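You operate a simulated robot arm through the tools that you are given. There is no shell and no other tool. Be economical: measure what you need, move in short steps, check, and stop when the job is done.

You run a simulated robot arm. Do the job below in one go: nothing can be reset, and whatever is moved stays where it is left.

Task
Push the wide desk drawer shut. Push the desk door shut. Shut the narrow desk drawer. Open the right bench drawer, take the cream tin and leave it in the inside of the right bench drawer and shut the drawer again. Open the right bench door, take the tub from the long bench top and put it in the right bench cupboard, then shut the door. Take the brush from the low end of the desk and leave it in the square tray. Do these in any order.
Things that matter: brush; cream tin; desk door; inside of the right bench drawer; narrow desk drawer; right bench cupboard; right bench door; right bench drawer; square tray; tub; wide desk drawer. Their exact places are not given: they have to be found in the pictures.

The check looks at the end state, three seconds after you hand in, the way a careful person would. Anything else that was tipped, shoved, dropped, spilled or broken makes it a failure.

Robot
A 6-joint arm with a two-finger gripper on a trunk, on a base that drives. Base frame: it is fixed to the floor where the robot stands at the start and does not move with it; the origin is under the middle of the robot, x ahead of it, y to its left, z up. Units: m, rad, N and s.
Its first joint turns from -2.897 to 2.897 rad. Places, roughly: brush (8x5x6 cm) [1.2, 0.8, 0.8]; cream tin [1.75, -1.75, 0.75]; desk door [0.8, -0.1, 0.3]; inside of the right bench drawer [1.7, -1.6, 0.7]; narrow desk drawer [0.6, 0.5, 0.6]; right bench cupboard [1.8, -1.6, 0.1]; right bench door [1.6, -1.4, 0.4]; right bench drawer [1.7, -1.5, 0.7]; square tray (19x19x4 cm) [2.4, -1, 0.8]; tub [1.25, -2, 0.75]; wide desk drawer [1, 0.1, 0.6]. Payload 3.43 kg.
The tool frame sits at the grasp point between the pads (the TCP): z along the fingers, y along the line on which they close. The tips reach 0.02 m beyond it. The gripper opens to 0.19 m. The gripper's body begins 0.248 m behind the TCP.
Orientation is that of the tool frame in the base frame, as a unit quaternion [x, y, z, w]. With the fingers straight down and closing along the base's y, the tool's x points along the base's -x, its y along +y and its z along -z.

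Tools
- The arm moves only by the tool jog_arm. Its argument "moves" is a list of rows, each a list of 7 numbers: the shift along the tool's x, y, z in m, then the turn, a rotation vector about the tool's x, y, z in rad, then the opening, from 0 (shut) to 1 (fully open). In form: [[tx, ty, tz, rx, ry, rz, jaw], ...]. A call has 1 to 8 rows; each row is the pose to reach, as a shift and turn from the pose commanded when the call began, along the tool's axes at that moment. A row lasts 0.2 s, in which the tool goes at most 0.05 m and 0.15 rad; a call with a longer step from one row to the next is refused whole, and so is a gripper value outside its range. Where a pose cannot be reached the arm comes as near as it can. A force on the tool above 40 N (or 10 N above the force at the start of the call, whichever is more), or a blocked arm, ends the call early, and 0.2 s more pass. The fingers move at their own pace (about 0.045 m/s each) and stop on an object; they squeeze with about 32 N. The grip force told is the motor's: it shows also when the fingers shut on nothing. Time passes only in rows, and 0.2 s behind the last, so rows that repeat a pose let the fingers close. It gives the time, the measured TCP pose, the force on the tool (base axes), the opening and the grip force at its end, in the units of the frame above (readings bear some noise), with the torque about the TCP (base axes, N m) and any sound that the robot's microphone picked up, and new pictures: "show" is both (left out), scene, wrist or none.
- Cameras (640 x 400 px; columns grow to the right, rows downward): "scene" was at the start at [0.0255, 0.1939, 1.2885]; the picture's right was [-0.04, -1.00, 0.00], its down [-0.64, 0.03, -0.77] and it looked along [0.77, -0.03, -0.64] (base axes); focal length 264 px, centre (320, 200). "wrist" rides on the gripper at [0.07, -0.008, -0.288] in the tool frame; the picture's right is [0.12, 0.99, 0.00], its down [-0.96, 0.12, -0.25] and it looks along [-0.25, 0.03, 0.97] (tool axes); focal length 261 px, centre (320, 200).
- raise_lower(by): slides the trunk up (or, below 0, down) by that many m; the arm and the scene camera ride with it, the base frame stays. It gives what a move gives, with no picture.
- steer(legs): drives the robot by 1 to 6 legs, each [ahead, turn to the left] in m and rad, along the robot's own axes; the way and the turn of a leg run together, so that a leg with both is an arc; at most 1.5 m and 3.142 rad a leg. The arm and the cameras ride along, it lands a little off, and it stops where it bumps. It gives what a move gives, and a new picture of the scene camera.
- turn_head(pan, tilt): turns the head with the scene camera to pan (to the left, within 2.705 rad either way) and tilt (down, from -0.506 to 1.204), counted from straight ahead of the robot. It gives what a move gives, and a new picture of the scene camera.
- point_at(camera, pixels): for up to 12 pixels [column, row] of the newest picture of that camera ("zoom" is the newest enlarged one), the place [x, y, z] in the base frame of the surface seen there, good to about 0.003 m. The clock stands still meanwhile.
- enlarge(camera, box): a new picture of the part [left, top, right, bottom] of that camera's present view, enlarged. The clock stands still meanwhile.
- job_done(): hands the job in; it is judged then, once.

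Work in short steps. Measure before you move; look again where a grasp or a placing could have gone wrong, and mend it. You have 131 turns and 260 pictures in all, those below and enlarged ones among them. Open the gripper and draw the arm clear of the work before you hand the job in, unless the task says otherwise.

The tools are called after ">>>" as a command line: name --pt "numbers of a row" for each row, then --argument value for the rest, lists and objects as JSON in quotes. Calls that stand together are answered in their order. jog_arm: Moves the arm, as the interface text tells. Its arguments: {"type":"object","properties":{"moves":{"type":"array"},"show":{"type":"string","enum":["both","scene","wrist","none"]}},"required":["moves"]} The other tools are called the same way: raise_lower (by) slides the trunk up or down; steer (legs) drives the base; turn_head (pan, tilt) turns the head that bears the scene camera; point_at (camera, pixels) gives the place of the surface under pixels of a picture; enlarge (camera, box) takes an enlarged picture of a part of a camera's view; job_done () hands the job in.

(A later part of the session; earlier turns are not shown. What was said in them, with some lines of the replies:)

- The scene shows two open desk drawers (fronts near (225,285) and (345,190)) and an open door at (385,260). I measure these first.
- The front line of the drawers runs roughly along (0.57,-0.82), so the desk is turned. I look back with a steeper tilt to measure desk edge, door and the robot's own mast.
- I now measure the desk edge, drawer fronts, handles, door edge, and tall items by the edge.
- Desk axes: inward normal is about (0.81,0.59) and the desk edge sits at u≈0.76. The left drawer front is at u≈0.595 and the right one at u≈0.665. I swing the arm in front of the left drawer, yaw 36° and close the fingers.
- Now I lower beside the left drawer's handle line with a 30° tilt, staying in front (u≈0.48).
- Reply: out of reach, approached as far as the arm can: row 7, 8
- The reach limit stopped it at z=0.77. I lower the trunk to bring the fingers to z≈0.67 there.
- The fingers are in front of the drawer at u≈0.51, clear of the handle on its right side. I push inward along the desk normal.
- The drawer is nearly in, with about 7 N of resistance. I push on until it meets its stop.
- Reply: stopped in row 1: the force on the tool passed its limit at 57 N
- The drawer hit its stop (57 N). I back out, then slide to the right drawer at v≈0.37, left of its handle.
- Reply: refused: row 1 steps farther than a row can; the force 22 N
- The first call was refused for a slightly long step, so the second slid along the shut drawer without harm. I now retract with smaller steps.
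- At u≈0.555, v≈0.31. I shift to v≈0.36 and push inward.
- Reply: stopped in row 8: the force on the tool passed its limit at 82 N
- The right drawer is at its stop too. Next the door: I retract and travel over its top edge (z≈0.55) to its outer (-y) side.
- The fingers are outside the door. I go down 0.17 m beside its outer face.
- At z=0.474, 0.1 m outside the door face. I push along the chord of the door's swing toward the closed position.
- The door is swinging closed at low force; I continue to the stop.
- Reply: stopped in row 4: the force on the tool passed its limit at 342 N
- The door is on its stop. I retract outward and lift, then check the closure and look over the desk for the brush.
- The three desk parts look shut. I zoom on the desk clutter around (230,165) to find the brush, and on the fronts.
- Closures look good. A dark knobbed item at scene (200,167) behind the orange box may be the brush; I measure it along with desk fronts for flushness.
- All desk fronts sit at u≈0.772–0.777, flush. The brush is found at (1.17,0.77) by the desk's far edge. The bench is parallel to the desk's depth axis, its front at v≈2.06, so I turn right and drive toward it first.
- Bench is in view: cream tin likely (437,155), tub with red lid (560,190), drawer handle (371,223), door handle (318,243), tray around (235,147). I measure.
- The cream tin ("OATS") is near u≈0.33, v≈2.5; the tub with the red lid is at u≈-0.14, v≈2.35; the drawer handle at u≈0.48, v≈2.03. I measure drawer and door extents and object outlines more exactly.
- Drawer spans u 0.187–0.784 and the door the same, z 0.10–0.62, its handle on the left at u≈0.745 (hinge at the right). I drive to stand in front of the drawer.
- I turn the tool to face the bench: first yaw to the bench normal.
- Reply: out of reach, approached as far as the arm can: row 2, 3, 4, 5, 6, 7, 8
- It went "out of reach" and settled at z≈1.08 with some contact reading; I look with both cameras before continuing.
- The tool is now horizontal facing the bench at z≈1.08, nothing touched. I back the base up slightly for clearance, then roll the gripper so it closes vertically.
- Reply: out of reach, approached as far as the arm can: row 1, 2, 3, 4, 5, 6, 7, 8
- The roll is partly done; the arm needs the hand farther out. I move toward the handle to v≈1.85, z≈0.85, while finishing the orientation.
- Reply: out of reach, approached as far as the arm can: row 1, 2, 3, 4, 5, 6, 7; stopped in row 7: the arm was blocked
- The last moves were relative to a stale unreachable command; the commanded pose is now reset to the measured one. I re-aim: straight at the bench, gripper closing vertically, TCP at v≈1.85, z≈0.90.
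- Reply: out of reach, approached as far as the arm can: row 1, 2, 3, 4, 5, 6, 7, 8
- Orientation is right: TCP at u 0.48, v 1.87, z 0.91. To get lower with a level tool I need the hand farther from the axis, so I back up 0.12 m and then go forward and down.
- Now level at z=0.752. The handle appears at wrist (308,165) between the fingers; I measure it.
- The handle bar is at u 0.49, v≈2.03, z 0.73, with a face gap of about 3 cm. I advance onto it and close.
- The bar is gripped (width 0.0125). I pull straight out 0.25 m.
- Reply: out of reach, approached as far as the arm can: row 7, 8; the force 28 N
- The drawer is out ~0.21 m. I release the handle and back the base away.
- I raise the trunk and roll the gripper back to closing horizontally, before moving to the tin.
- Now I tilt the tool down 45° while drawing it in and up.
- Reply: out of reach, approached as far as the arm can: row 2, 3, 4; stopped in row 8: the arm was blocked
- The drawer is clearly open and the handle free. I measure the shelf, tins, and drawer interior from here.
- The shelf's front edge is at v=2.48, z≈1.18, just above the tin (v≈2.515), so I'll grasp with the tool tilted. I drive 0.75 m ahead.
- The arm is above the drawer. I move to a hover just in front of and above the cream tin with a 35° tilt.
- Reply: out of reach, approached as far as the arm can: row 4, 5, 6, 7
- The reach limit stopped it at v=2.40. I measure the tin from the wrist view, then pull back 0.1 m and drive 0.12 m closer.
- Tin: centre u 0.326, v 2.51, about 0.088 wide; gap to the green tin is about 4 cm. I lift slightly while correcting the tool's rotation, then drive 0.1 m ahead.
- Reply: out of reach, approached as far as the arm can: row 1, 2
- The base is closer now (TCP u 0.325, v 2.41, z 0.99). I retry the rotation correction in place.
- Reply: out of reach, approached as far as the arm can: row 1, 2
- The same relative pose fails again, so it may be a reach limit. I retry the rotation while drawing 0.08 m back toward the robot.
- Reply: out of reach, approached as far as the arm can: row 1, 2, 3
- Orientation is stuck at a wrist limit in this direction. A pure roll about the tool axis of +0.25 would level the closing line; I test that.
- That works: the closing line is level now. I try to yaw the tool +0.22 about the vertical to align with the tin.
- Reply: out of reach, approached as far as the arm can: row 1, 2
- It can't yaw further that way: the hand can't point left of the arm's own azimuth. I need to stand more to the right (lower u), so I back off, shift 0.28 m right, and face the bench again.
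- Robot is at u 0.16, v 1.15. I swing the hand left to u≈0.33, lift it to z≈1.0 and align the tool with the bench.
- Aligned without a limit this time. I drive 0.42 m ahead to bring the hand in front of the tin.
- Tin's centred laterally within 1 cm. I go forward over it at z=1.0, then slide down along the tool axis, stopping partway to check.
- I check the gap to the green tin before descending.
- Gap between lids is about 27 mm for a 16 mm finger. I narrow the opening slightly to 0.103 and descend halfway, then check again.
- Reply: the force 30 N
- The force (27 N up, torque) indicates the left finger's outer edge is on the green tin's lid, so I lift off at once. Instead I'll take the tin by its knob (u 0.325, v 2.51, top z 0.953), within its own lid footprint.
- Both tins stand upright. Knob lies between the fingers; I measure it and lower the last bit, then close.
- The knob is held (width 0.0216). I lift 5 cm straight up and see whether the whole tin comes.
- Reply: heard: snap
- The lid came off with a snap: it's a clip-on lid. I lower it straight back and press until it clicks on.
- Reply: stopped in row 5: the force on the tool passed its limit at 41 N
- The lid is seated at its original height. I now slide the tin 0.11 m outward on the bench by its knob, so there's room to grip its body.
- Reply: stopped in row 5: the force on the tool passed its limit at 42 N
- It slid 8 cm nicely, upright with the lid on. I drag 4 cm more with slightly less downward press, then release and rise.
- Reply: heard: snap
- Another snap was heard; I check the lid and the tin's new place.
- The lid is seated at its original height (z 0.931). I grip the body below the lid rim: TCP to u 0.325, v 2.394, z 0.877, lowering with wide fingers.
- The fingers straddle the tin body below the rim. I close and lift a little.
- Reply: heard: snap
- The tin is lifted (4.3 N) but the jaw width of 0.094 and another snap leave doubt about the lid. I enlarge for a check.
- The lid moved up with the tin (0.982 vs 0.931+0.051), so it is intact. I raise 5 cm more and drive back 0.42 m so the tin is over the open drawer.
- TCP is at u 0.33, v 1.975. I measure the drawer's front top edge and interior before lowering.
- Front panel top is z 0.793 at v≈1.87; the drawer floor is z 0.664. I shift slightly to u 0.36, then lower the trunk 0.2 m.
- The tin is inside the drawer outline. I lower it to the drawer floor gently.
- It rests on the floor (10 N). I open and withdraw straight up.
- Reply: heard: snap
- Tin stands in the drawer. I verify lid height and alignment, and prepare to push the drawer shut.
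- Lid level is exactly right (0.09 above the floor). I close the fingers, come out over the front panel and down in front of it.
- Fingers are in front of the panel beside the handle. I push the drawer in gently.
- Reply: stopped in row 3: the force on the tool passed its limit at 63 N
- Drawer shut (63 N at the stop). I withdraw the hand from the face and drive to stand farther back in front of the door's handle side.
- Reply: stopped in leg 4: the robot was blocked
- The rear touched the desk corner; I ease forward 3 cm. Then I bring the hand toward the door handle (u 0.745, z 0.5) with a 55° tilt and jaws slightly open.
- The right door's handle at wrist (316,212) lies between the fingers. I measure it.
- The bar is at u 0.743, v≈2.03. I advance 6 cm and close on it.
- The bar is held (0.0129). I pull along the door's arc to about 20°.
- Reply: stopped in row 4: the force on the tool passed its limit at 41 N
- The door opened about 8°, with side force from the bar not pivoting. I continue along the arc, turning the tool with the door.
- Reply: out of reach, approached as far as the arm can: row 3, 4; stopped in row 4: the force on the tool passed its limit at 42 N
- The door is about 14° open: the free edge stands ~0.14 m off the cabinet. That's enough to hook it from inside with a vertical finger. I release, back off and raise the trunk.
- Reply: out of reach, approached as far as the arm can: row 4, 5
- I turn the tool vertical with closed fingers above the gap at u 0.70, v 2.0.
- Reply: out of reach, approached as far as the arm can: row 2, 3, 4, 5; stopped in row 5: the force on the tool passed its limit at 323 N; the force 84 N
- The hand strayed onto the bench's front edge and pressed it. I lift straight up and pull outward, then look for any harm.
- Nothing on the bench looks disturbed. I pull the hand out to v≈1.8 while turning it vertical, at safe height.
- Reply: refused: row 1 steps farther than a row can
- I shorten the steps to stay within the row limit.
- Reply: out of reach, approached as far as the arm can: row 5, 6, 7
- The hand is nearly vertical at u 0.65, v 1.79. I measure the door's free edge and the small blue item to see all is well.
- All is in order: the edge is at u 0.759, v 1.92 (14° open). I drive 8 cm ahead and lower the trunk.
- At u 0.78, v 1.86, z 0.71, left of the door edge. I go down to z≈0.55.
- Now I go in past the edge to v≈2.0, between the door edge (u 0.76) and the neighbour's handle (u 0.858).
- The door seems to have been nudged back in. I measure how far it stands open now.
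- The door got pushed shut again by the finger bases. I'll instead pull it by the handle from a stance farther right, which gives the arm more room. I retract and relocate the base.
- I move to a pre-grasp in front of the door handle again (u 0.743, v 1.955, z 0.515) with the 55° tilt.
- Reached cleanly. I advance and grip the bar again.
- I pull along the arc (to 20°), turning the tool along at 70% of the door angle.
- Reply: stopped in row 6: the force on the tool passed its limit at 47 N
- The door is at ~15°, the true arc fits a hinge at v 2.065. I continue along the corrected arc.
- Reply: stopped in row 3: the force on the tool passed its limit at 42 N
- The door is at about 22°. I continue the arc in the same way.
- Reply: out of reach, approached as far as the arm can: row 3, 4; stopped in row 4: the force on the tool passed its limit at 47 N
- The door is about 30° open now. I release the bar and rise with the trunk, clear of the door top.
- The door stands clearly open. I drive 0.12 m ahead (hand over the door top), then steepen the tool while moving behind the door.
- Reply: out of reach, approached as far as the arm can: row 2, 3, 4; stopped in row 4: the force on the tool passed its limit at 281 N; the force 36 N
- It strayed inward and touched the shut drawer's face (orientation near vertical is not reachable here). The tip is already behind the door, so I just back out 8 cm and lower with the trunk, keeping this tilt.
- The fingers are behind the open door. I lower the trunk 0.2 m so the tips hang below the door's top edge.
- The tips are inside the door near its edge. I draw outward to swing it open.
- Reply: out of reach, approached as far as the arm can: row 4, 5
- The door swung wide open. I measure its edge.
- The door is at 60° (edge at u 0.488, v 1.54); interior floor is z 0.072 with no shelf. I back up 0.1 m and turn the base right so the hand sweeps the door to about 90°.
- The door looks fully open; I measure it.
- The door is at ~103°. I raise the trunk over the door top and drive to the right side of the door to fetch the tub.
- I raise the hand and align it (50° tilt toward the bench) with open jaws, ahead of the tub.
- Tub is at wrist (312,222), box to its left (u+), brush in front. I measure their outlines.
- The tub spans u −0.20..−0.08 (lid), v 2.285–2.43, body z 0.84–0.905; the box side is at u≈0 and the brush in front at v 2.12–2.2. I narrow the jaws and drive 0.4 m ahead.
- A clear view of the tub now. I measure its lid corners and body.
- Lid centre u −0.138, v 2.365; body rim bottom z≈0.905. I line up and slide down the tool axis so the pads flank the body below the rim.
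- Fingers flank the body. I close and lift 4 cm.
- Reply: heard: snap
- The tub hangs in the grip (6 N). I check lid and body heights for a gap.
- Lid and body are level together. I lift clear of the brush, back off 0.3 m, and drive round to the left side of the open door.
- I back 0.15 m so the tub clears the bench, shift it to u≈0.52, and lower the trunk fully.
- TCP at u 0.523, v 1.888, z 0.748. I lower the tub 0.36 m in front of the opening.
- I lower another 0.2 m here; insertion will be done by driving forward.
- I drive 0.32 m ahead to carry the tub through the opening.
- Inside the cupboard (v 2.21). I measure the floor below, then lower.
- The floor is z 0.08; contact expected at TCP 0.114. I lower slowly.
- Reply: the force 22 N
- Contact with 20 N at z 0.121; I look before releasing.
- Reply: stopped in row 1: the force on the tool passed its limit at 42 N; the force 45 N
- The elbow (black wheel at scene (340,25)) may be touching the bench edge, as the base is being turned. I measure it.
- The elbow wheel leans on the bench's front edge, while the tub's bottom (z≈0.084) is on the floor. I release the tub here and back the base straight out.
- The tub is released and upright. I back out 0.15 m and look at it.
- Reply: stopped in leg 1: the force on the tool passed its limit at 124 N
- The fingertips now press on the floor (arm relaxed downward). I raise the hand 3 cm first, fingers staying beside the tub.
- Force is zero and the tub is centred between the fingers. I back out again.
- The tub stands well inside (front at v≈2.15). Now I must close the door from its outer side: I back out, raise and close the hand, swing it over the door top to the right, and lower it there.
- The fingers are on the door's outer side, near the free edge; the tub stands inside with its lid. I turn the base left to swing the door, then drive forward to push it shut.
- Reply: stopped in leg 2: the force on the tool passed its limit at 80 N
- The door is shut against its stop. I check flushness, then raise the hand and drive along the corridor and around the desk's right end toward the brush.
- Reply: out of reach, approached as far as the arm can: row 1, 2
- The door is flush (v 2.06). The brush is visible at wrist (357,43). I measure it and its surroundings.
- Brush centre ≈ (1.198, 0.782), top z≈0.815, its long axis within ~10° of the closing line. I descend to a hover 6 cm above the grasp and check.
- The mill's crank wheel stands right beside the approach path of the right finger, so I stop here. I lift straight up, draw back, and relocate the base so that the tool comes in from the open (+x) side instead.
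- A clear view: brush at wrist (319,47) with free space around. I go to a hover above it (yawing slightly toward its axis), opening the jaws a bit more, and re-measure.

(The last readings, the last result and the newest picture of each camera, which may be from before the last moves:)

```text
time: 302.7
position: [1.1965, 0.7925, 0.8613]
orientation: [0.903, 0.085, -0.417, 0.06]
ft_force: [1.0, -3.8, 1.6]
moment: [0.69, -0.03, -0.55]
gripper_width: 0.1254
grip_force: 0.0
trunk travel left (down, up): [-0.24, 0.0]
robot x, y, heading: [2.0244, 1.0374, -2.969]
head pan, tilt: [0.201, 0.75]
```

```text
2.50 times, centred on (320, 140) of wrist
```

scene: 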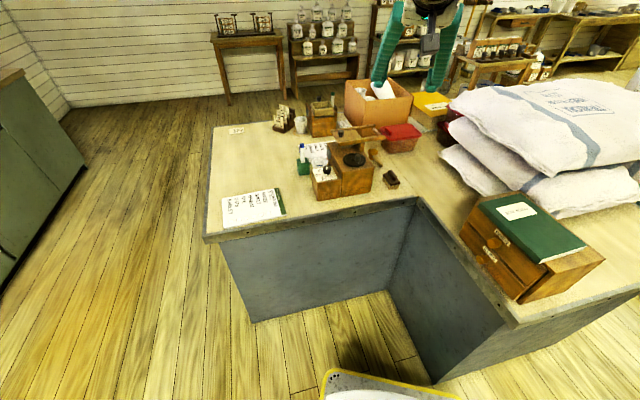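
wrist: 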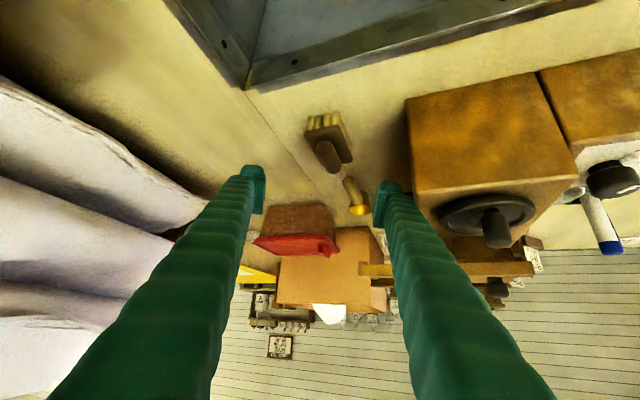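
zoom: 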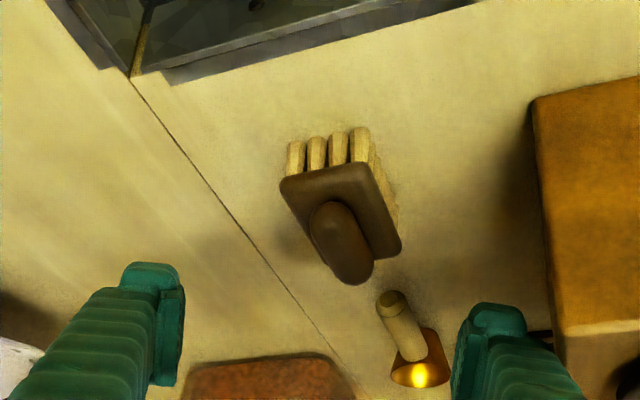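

Brush block: centre ≈ (1.203, 0.787), its 5 cm side now lies across the jaws. I narrow to 0.10 m, descend, close, and lift.

>>> jog_arm --pt "0.003 0.004 -0.003 0 0 0 0.54" --pt "0.003 0.004 -0.003 0 0 0 0.54" --pt "0.02 0.004 0.011 0 0 0 0.54" --pt "0.037 0.004 0.025 0 0 0 0.54" --pt "0.0554 0.004 0.04 0 0 0 0.54" --show "wrist"

>>> jog_arm --pt "0 0 0 0 0 0 0.1" --pt "0 0 0 0 0 0 0.1" --pt "0 0 0 0 0 0 0.1" --pt "0 0 0 0 0 0 0.1" --pt "0 0 0 0 0 0 0.1" --pt "-0.0306 0 -0.0258 0 0 0 0.1" --pt "-0.0612 0 -0.0516 0 0 0 0.1" --pt "-0.0918 0 -0.0774 0 0 0 0.1" --show "wrist"

>>> jog_arm --pt "-0.0306 0 -0.0258 0 0 0 0.1" --pt "-0.0612 0 -0.0516 0 0 0 0.1" --pt "-0.0918 0 -0.0774 0 0 0 0.1" --pt "-0.1224 0 -0.1032 0 0 0 0.1" --pt "-0.153 0 -0.129 0 0 0 0.1" --pt "-0.1836 0 -0.1548 0 0 0 0.1" --show "both"

```text
time: 303.9
position: [1.2049, 0.7792, 0.7932]
orientation: [0.899, 0.119, -0.417, 0.057]
ft_force: [-9.0, 6.3, -2.9]
moment: [0.02, 0.03, 0.01]
gripper_width: 0.0984
grip_force: 0.1
trunk travel left (down, up): [-0.24, 0.0]
robot x, y, heading: [2.0267, 1.0388, -2.966]
head pan, tilt: [0.201, 0.75]
```

wrist: 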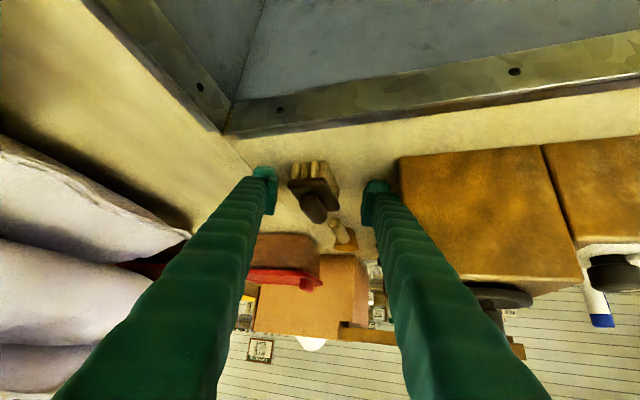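

```text
time: 305.7
position: [1.205, 0.7812, 0.9126]
orientation: [0.899, 0.12, -0.417, 0.056]
ft_force: [-0.5, 1.5, -2.0]
moment: [0.0, 0.0, -0.01]
gripper_width: 0.0427
grip_force: 32.0
trunk travel left (down, up): [-0.24, 0.0]
robot x, y, heading: [2.0275, 1.037, -2.965]
head pan, tilt: [0.201, 0.75]
```

wrist: 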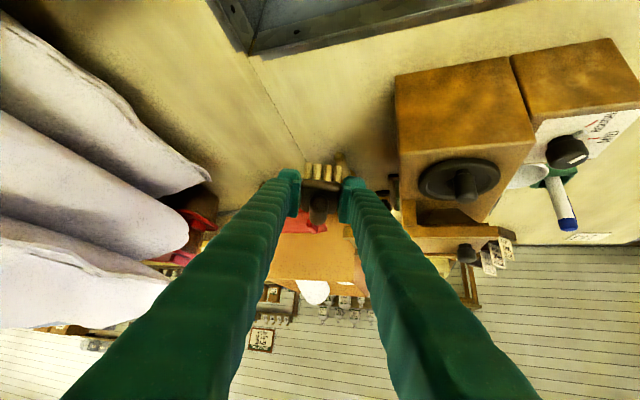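

```text
time: 307.3
position: [1.1737, 0.8237, 1.1833]
orientation: [0.864, 0.192, -0.461, -0.059]
ft_force: [-0.1, 0.7, 0.0]
moment: [-0.02, 0.03, 0.01]
gripper_width: 0.0426
grip_force: 31.9
out of reach, approached as far as the arm can: row 3, 6
trunk travel left (down, up): [-0.24, 0.0]
robot x, y, heading: [2.0263, 1.0343, -2.971]
head pan, tilt: [0.201, 0.75]
stopped in row 6: the arm was blocked; the commanded pose is now the measured one
5 turns are left
```

scene: 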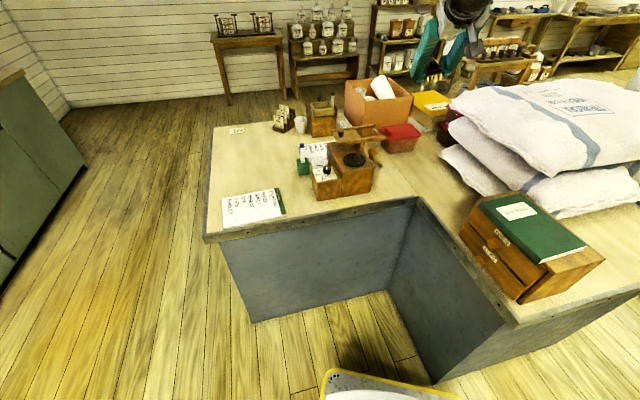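
wrist: 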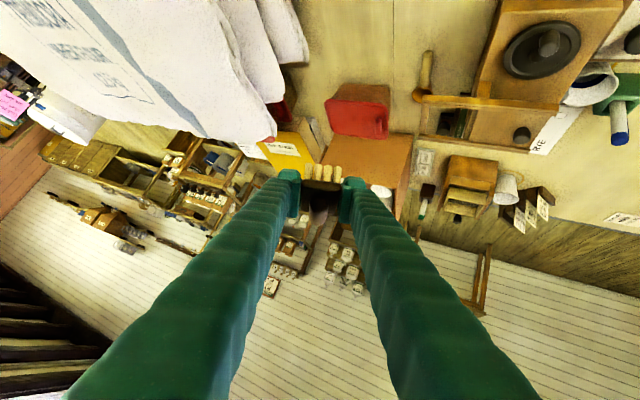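

The brush is held. I level the hand again to its grasp orientation, lower it slightly, and drive to the bench's left end by the square tray, approaching with clear arcs.

>>> jog_arm --pt "0.0206 0.0074 0.0151 -0.051 0.024 0.079 0.1" --pt "0.0413 0.0149 0.0303 -0.102 0.048 0.159 0.1" --pt "0.0619 0.0223 0.0454 -0.153 0.072 0.238 0.1" --show "none"

>>> steer --legs '[[0, 2.028], [0.815, 0], [0, 1.571], [-1.03, 0], [0, -1.571], [0.1, 0]]'

>>> turn_head --pan 0.1 --tilt 0.7

>>> jog_arm --pt "0 0 0 0 0 0 0.1" --show "both"

```text
time: 308.1
position: [1.1741, 0.8239, 1.1285]
orientation: [0.889, 0.145, -0.433, 0.018]
ft_force: [0.3, -0.2, -1.4]
moment: [0.02, -0.02, -0.02]
gripper_width: 0.0429
grip_force: 31.7
out of reach, approached as far as the arm can: row 3
trunk travel left (down, up): [-0.24, 0.0]
robot x, y, heading: [2.0217, 1.0315, -2.966]
head pan, tilt: [0.201, 0.75]
```

```text
time: 331.3
position: [2.2907, -0.9708, 1.1283]
orientation: [0.345, 0.832, -0.213, 0.378]
ft_force: [-0.7, -0.2, -1.1]
moment: [0.06, 0.0, 0.04]
gripper_width: 0.0425
grip_force: 31.4
trunk travel left (down, up): [-0.24, 0.0]
robot x, y, heading: [1.7203, -0.3034, -0.943]
head pan, tilt: [0.201, 0.75]
```

scene: 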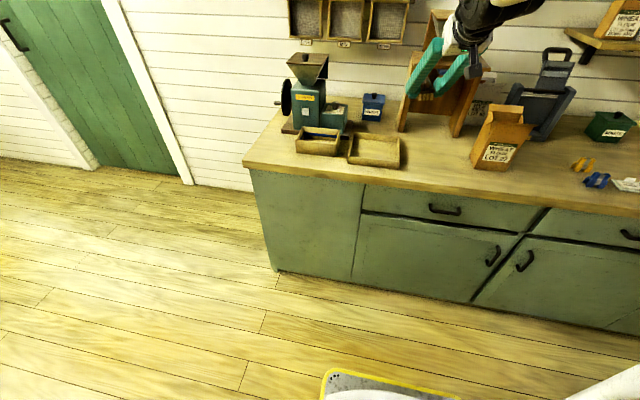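

```text
time: 331.9
position: [2.2904, -0.971, 1.1276]
orientation: [0.344, 0.832, -0.213, 0.378]
ft_force: [-0.6, 0.3, -0.8]
moment: [0.0, 0.01, -0.04]
gripper_width: 0.0424
grip_force: 31.8
trunk travel left (down, up): [-0.24, 0.0]
robot x, y, heading: [1.7213, -0.3049, -0.933]
head pan, tilt: [0.099, 0.7]
```

scene: 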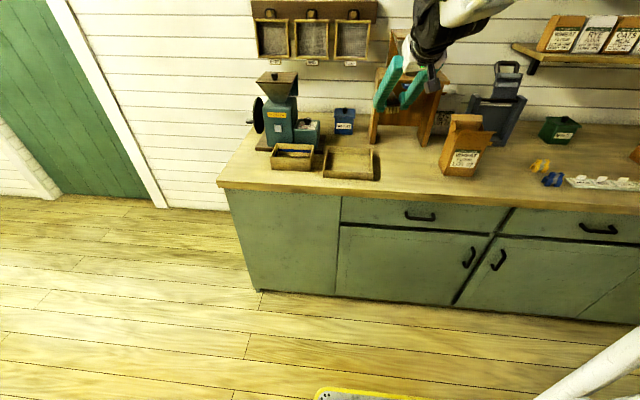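

```text
time: 332.3
position: [2.2903, -0.9709, 1.1291]
orientation: [0.344, 0.833, -0.213, 0.378]
ft_force: [-0.2, 0.3, -0.7]
moment: [-0.01, -0.03, 0.01]
gripper_width: 0.0426
grip_force: 32.0
trunk travel left (down, up): [-0.24, 0.0]
robot x, y, heading: [1.7197, -0.3036, -0.935]
head pan, tilt: [0.099, 0.7]
4 turns are left
```

scene: 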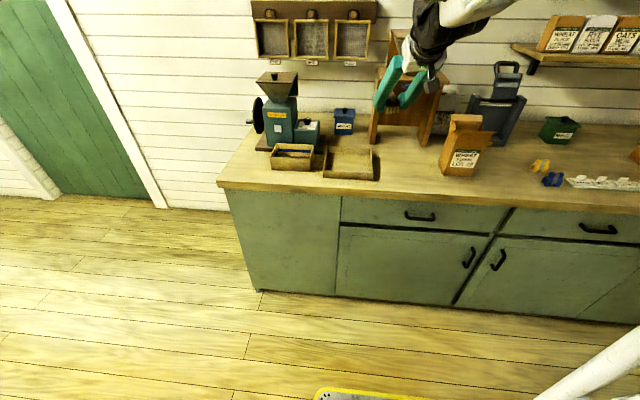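
wrist: 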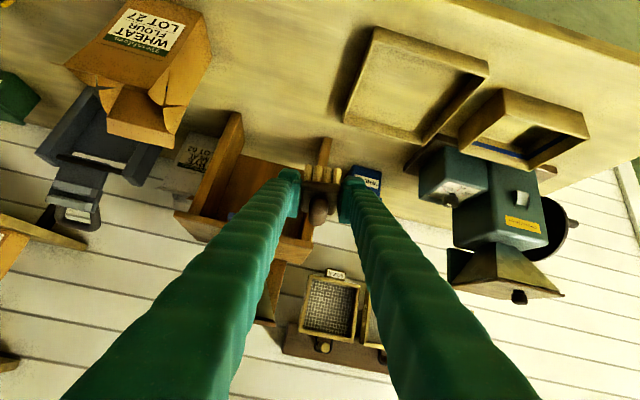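

The tray is at wrist (410,88), to the left of the hand. I measure its floor, rims and the neighbours.

>>> point_at --camera "wrist" --pixels '[[410, 85], [395, 70], [430, 100], [373, 30], [487, 68], [425, 143], [346, 120], [460, 125], [235, 120], [425, 180], [365, 175], [325, 145]]'

>>> point_at --camera "scene" --pixels '[[348, 163], [330, 152], [372, 155], [325, 177], [374, 180], [372, 138], [462, 135], [313, 150], [343, 115], [376, 80]]'

>>> enlarge --camera "wrist" --box '[280, 150, 380, 240]'

```text
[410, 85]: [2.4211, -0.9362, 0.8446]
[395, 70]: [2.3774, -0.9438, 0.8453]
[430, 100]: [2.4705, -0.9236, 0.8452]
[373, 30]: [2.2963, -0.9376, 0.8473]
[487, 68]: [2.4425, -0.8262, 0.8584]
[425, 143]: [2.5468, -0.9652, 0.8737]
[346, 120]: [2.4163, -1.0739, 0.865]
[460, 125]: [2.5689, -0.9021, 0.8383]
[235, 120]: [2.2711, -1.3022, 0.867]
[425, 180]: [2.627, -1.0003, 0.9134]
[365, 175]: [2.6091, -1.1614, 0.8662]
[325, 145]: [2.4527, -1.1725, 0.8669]
```

```text
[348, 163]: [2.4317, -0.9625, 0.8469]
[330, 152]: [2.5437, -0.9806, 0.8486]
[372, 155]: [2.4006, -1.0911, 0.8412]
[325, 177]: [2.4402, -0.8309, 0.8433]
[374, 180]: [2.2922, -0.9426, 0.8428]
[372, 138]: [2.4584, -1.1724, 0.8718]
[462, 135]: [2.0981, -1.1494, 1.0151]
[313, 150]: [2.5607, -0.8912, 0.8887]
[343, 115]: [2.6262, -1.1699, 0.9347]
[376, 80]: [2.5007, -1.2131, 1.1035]
```

```text
4.44 times, centred on (330, 195) of wrist
3 turns are left
```

zoom: 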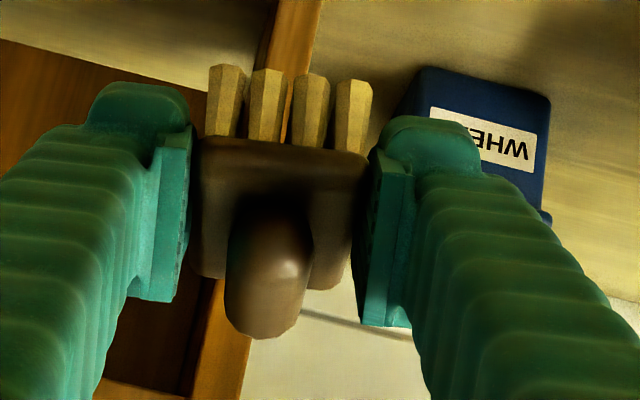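

Tray centre ≈ (2.4255, −0.951), floor z 0.845. I move over it while levelling the hand, and lower the brush to just touching; I look before releasing.

>>> jog_arm --pt "0.0149 0.0258 0.0317 0 0 0.0244 0.1" --pt "0.0298 0.0515 0.0634 0 0 0.0488 0.1" --pt "0.0448 0.0773 0.095 0 0 0.0732 0.1" --pt "0.0597 0.103 0.1267 0 0 0.0976 0.1" --pt "0.0746 0.1288 0.1584 0 0 0.122 0.1" --pt "0.0746 0.1288 0.1584 0 0 0.122 0.1" --show "wrist"

>>> jog_arm --pt "0.0235 0 0.0187 0 0 0 0.1" --pt "0.043 0 0.0343 0 0 0 0.1" --pt "0.0547 0 0.0437 0 0 0 0.1" --pt "0.0594 0 0.0474 0 0 0 0.1" --show "both"

>>> enlarge --camera "scene" --box '[260, 80, 460, 210]'

>>> enlarge --camera "wrist" --box '[220, 80, 440, 260]'

```text
time: 333.7
position: [2.4261, -0.9511, 0.9599]
orientation: [0.396, 0.809, -0.191, 0.39]
ft_force: [0.0, 0.1, -1.6]
moment: [0.0, 0.0, -0.03]
gripper_width: 0.0427
grip_force: 32.3
trunk travel left (down, up): [-0.24, 0.0]
robot x, y, heading: [1.7205, -0.3031, -0.939]
head pan, tilt: [0.099, 0.7]
```

wrist: 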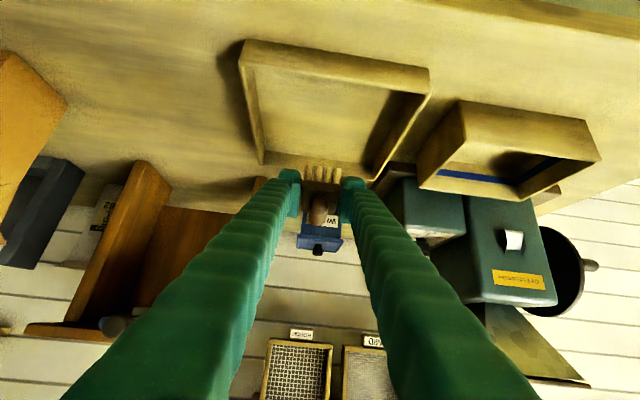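

```text
time: 334.7
position: [2.4278, -0.9527, 0.8843]
orientation: [0.396, 0.809, -0.19, 0.39]
ft_force: [-0.8, -0.3, 0.2]
moment: [0.01, 0.01, 0.01]
gripper_width: 0.0424
grip_force: 31.8
trunk travel left (down, up): [-0.24, 0.0]
robot x, y, heading: [1.7198, -0.3026, -0.941]
head pan, tilt: [0.099, 0.7]
```

scene: 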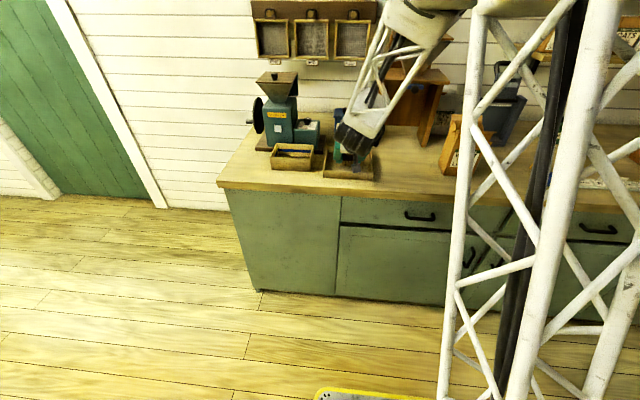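
wrist: 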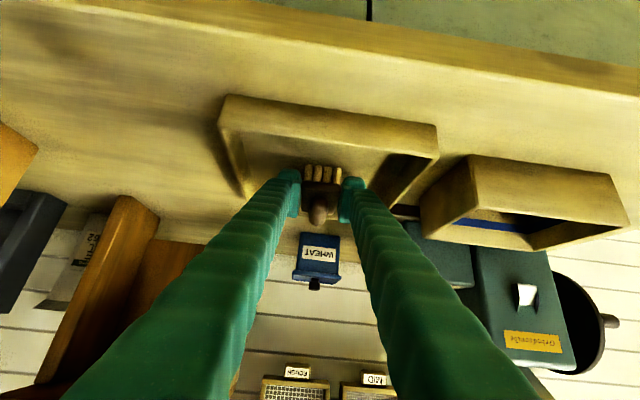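

```text
3.08 times, centred on (360, 145) of scene
```

zoom: 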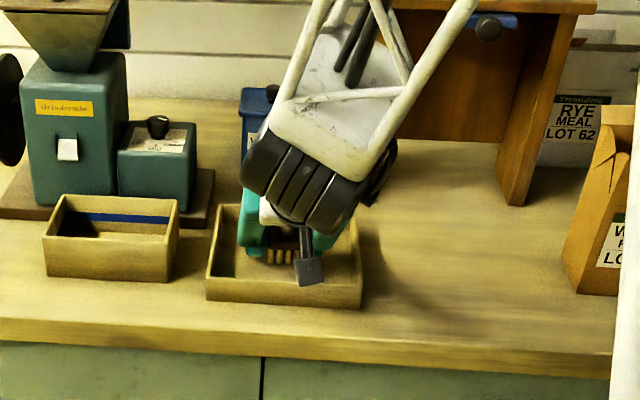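

```text
2.22 times, centred on (330, 170) of wrist
2 turns are left
```

zoom: 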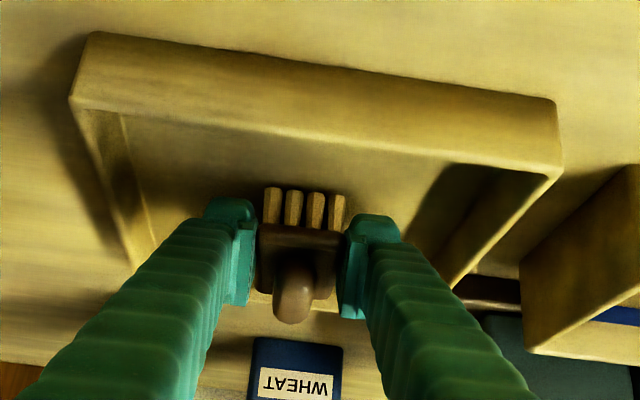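

The brush is inside the tray, a few mm above its floor. I lower 4 mm, open, rise straight up and draw back.

>>> jog_arm --pt "0.003 0 0.0025 0 0 0 0.1" --pt "0.003 0 0.0025 0 0 0 0.4" --pt "0.003 0 0.0025 0 0 0 0.4" --pt "0.003 0 0.0025 0 0 0 0.4" --pt "-0.02 0 -0.016 0 0 0 0.4" --pt "-0.05 0 -0.04 0 0 0 0.4" --pt "-0.08 0 -0.064 0 0 0 0.4" --pt "-0.11 0 -0.088 0 0 0 0.4" --show "wrist"

>>> jog_arm --pt "-0.03 0 -0.024 0 0 0 0.4" --pt "-0.03 0 -0.065 0 0 0 0.4" --pt "-0.03 0 -0.105 0 0 0 0.4" --show "wrist"

>>> steer --legs '[[-0.06, 0]]'

```text
time: 336.5
position: [2.4282, -0.9525, 1.024]
orientation: [0.395, 0.809, -0.19, 0.39]
ft_force: [0.5, 0.4, -0.1]
moment: [0.02, 0.01, 0.0]
gripper_width: 0.0761
grip_force: 0.0
trunk travel left (down, up): [-0.24, 0.0]
robot x, y, heading: [1.7202, -0.2993, -0.941]
head pan, tilt: [0.099, 0.7]
```

wrist: 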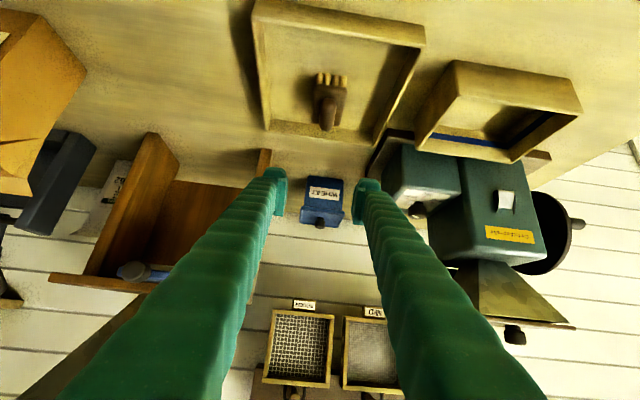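

```text
time: 337.3
position: [2.3903, -0.9029, 1.1134]
orientation: [0.396, 0.81, -0.19, 0.389]
ft_force: [0.4, -0.3, -1.3]
moment: [-0.06, 0.01, -0.06]
gripper_width: 0.0763
grip_force: 0.1
trunk travel left (down, up): [-0.24, 0.0]
robot x, y, heading: [1.7202, -0.3046, -0.943]
head pan, tilt: [0.099, 0.7]
```

wrist: 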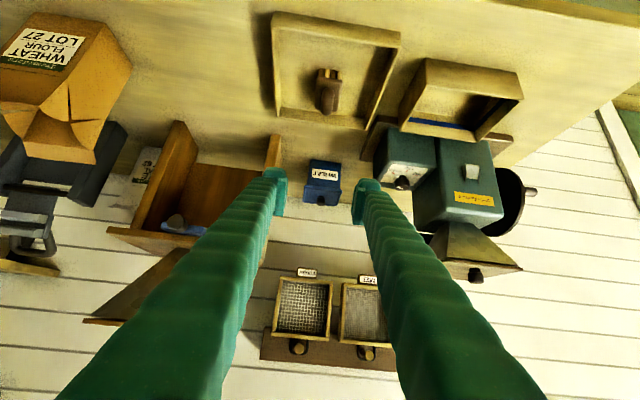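

```text
time: 338.3
position: [2.3535, -0.8513, 1.1148]
orientation: [0.394, 0.81, -0.19, 0.39]
ft_force: [0.2, 0.8, 0.0]
moment: [0.0, -0.02, 0.01]
gripper_width: 0.0758
grip_force: 0.0
trunk travel left (down, up): [-0.24, 0.0]
robot x, y, heading: [1.6865, -0.253, -0.935]
head pan, tilt: [0.099, 0.7]
1 turns are left
```

scene: 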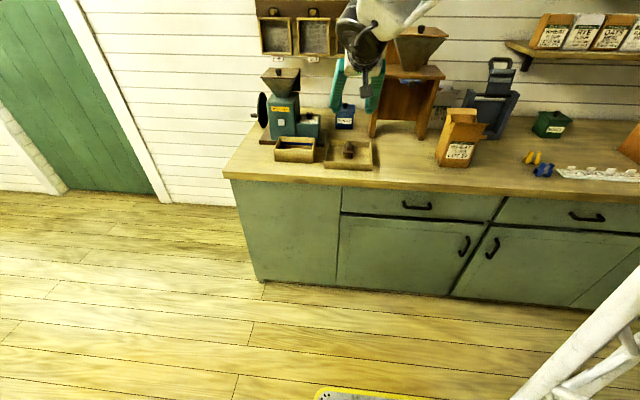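

The brush lies in the square tray, the bench drawer and door are shut, and the hand is open and clear of the work. I hand the job in.

>>> job_done

```text
The job is handed in.
```

I finished all six parts and handed the job in. No result came back, so I don't know whether it passed.

- **Desk:** both desk drawers and the desk door are shut. Their fronts measured flush.
- **Cream tin:** it stands upright in the right bench drawer and the drawer is shut. When I first lifted the tin by its knob, the lid came off with a snap. I pressed it back on, and it measured at its original height. I heard more snaps each time I gripped or released the tin after that.
- **Tub:** it stands upright in the right bench cupboard with its lid on, and the door is shut and flush. I heard a snap when I gripped it too.
- **Brush:** it lies in the square tray, released from a few millimetres above the tray floor.

Some other things were touched along the way:
- A finger pressed on the green MAIZE tin's lid with about 27 N. The tin stayed upright, but I didn't measure whether it shifted.
- The hand hit the bench's front edge once (323 N) and the shut right bench drawer's front once (281 N).
- The arm's elbow leaned on the bench edge while I set the tub down.
- The base bumped the desk corner once.

I saw nothing tipped, spilled or out of place in the pictures afterwards.
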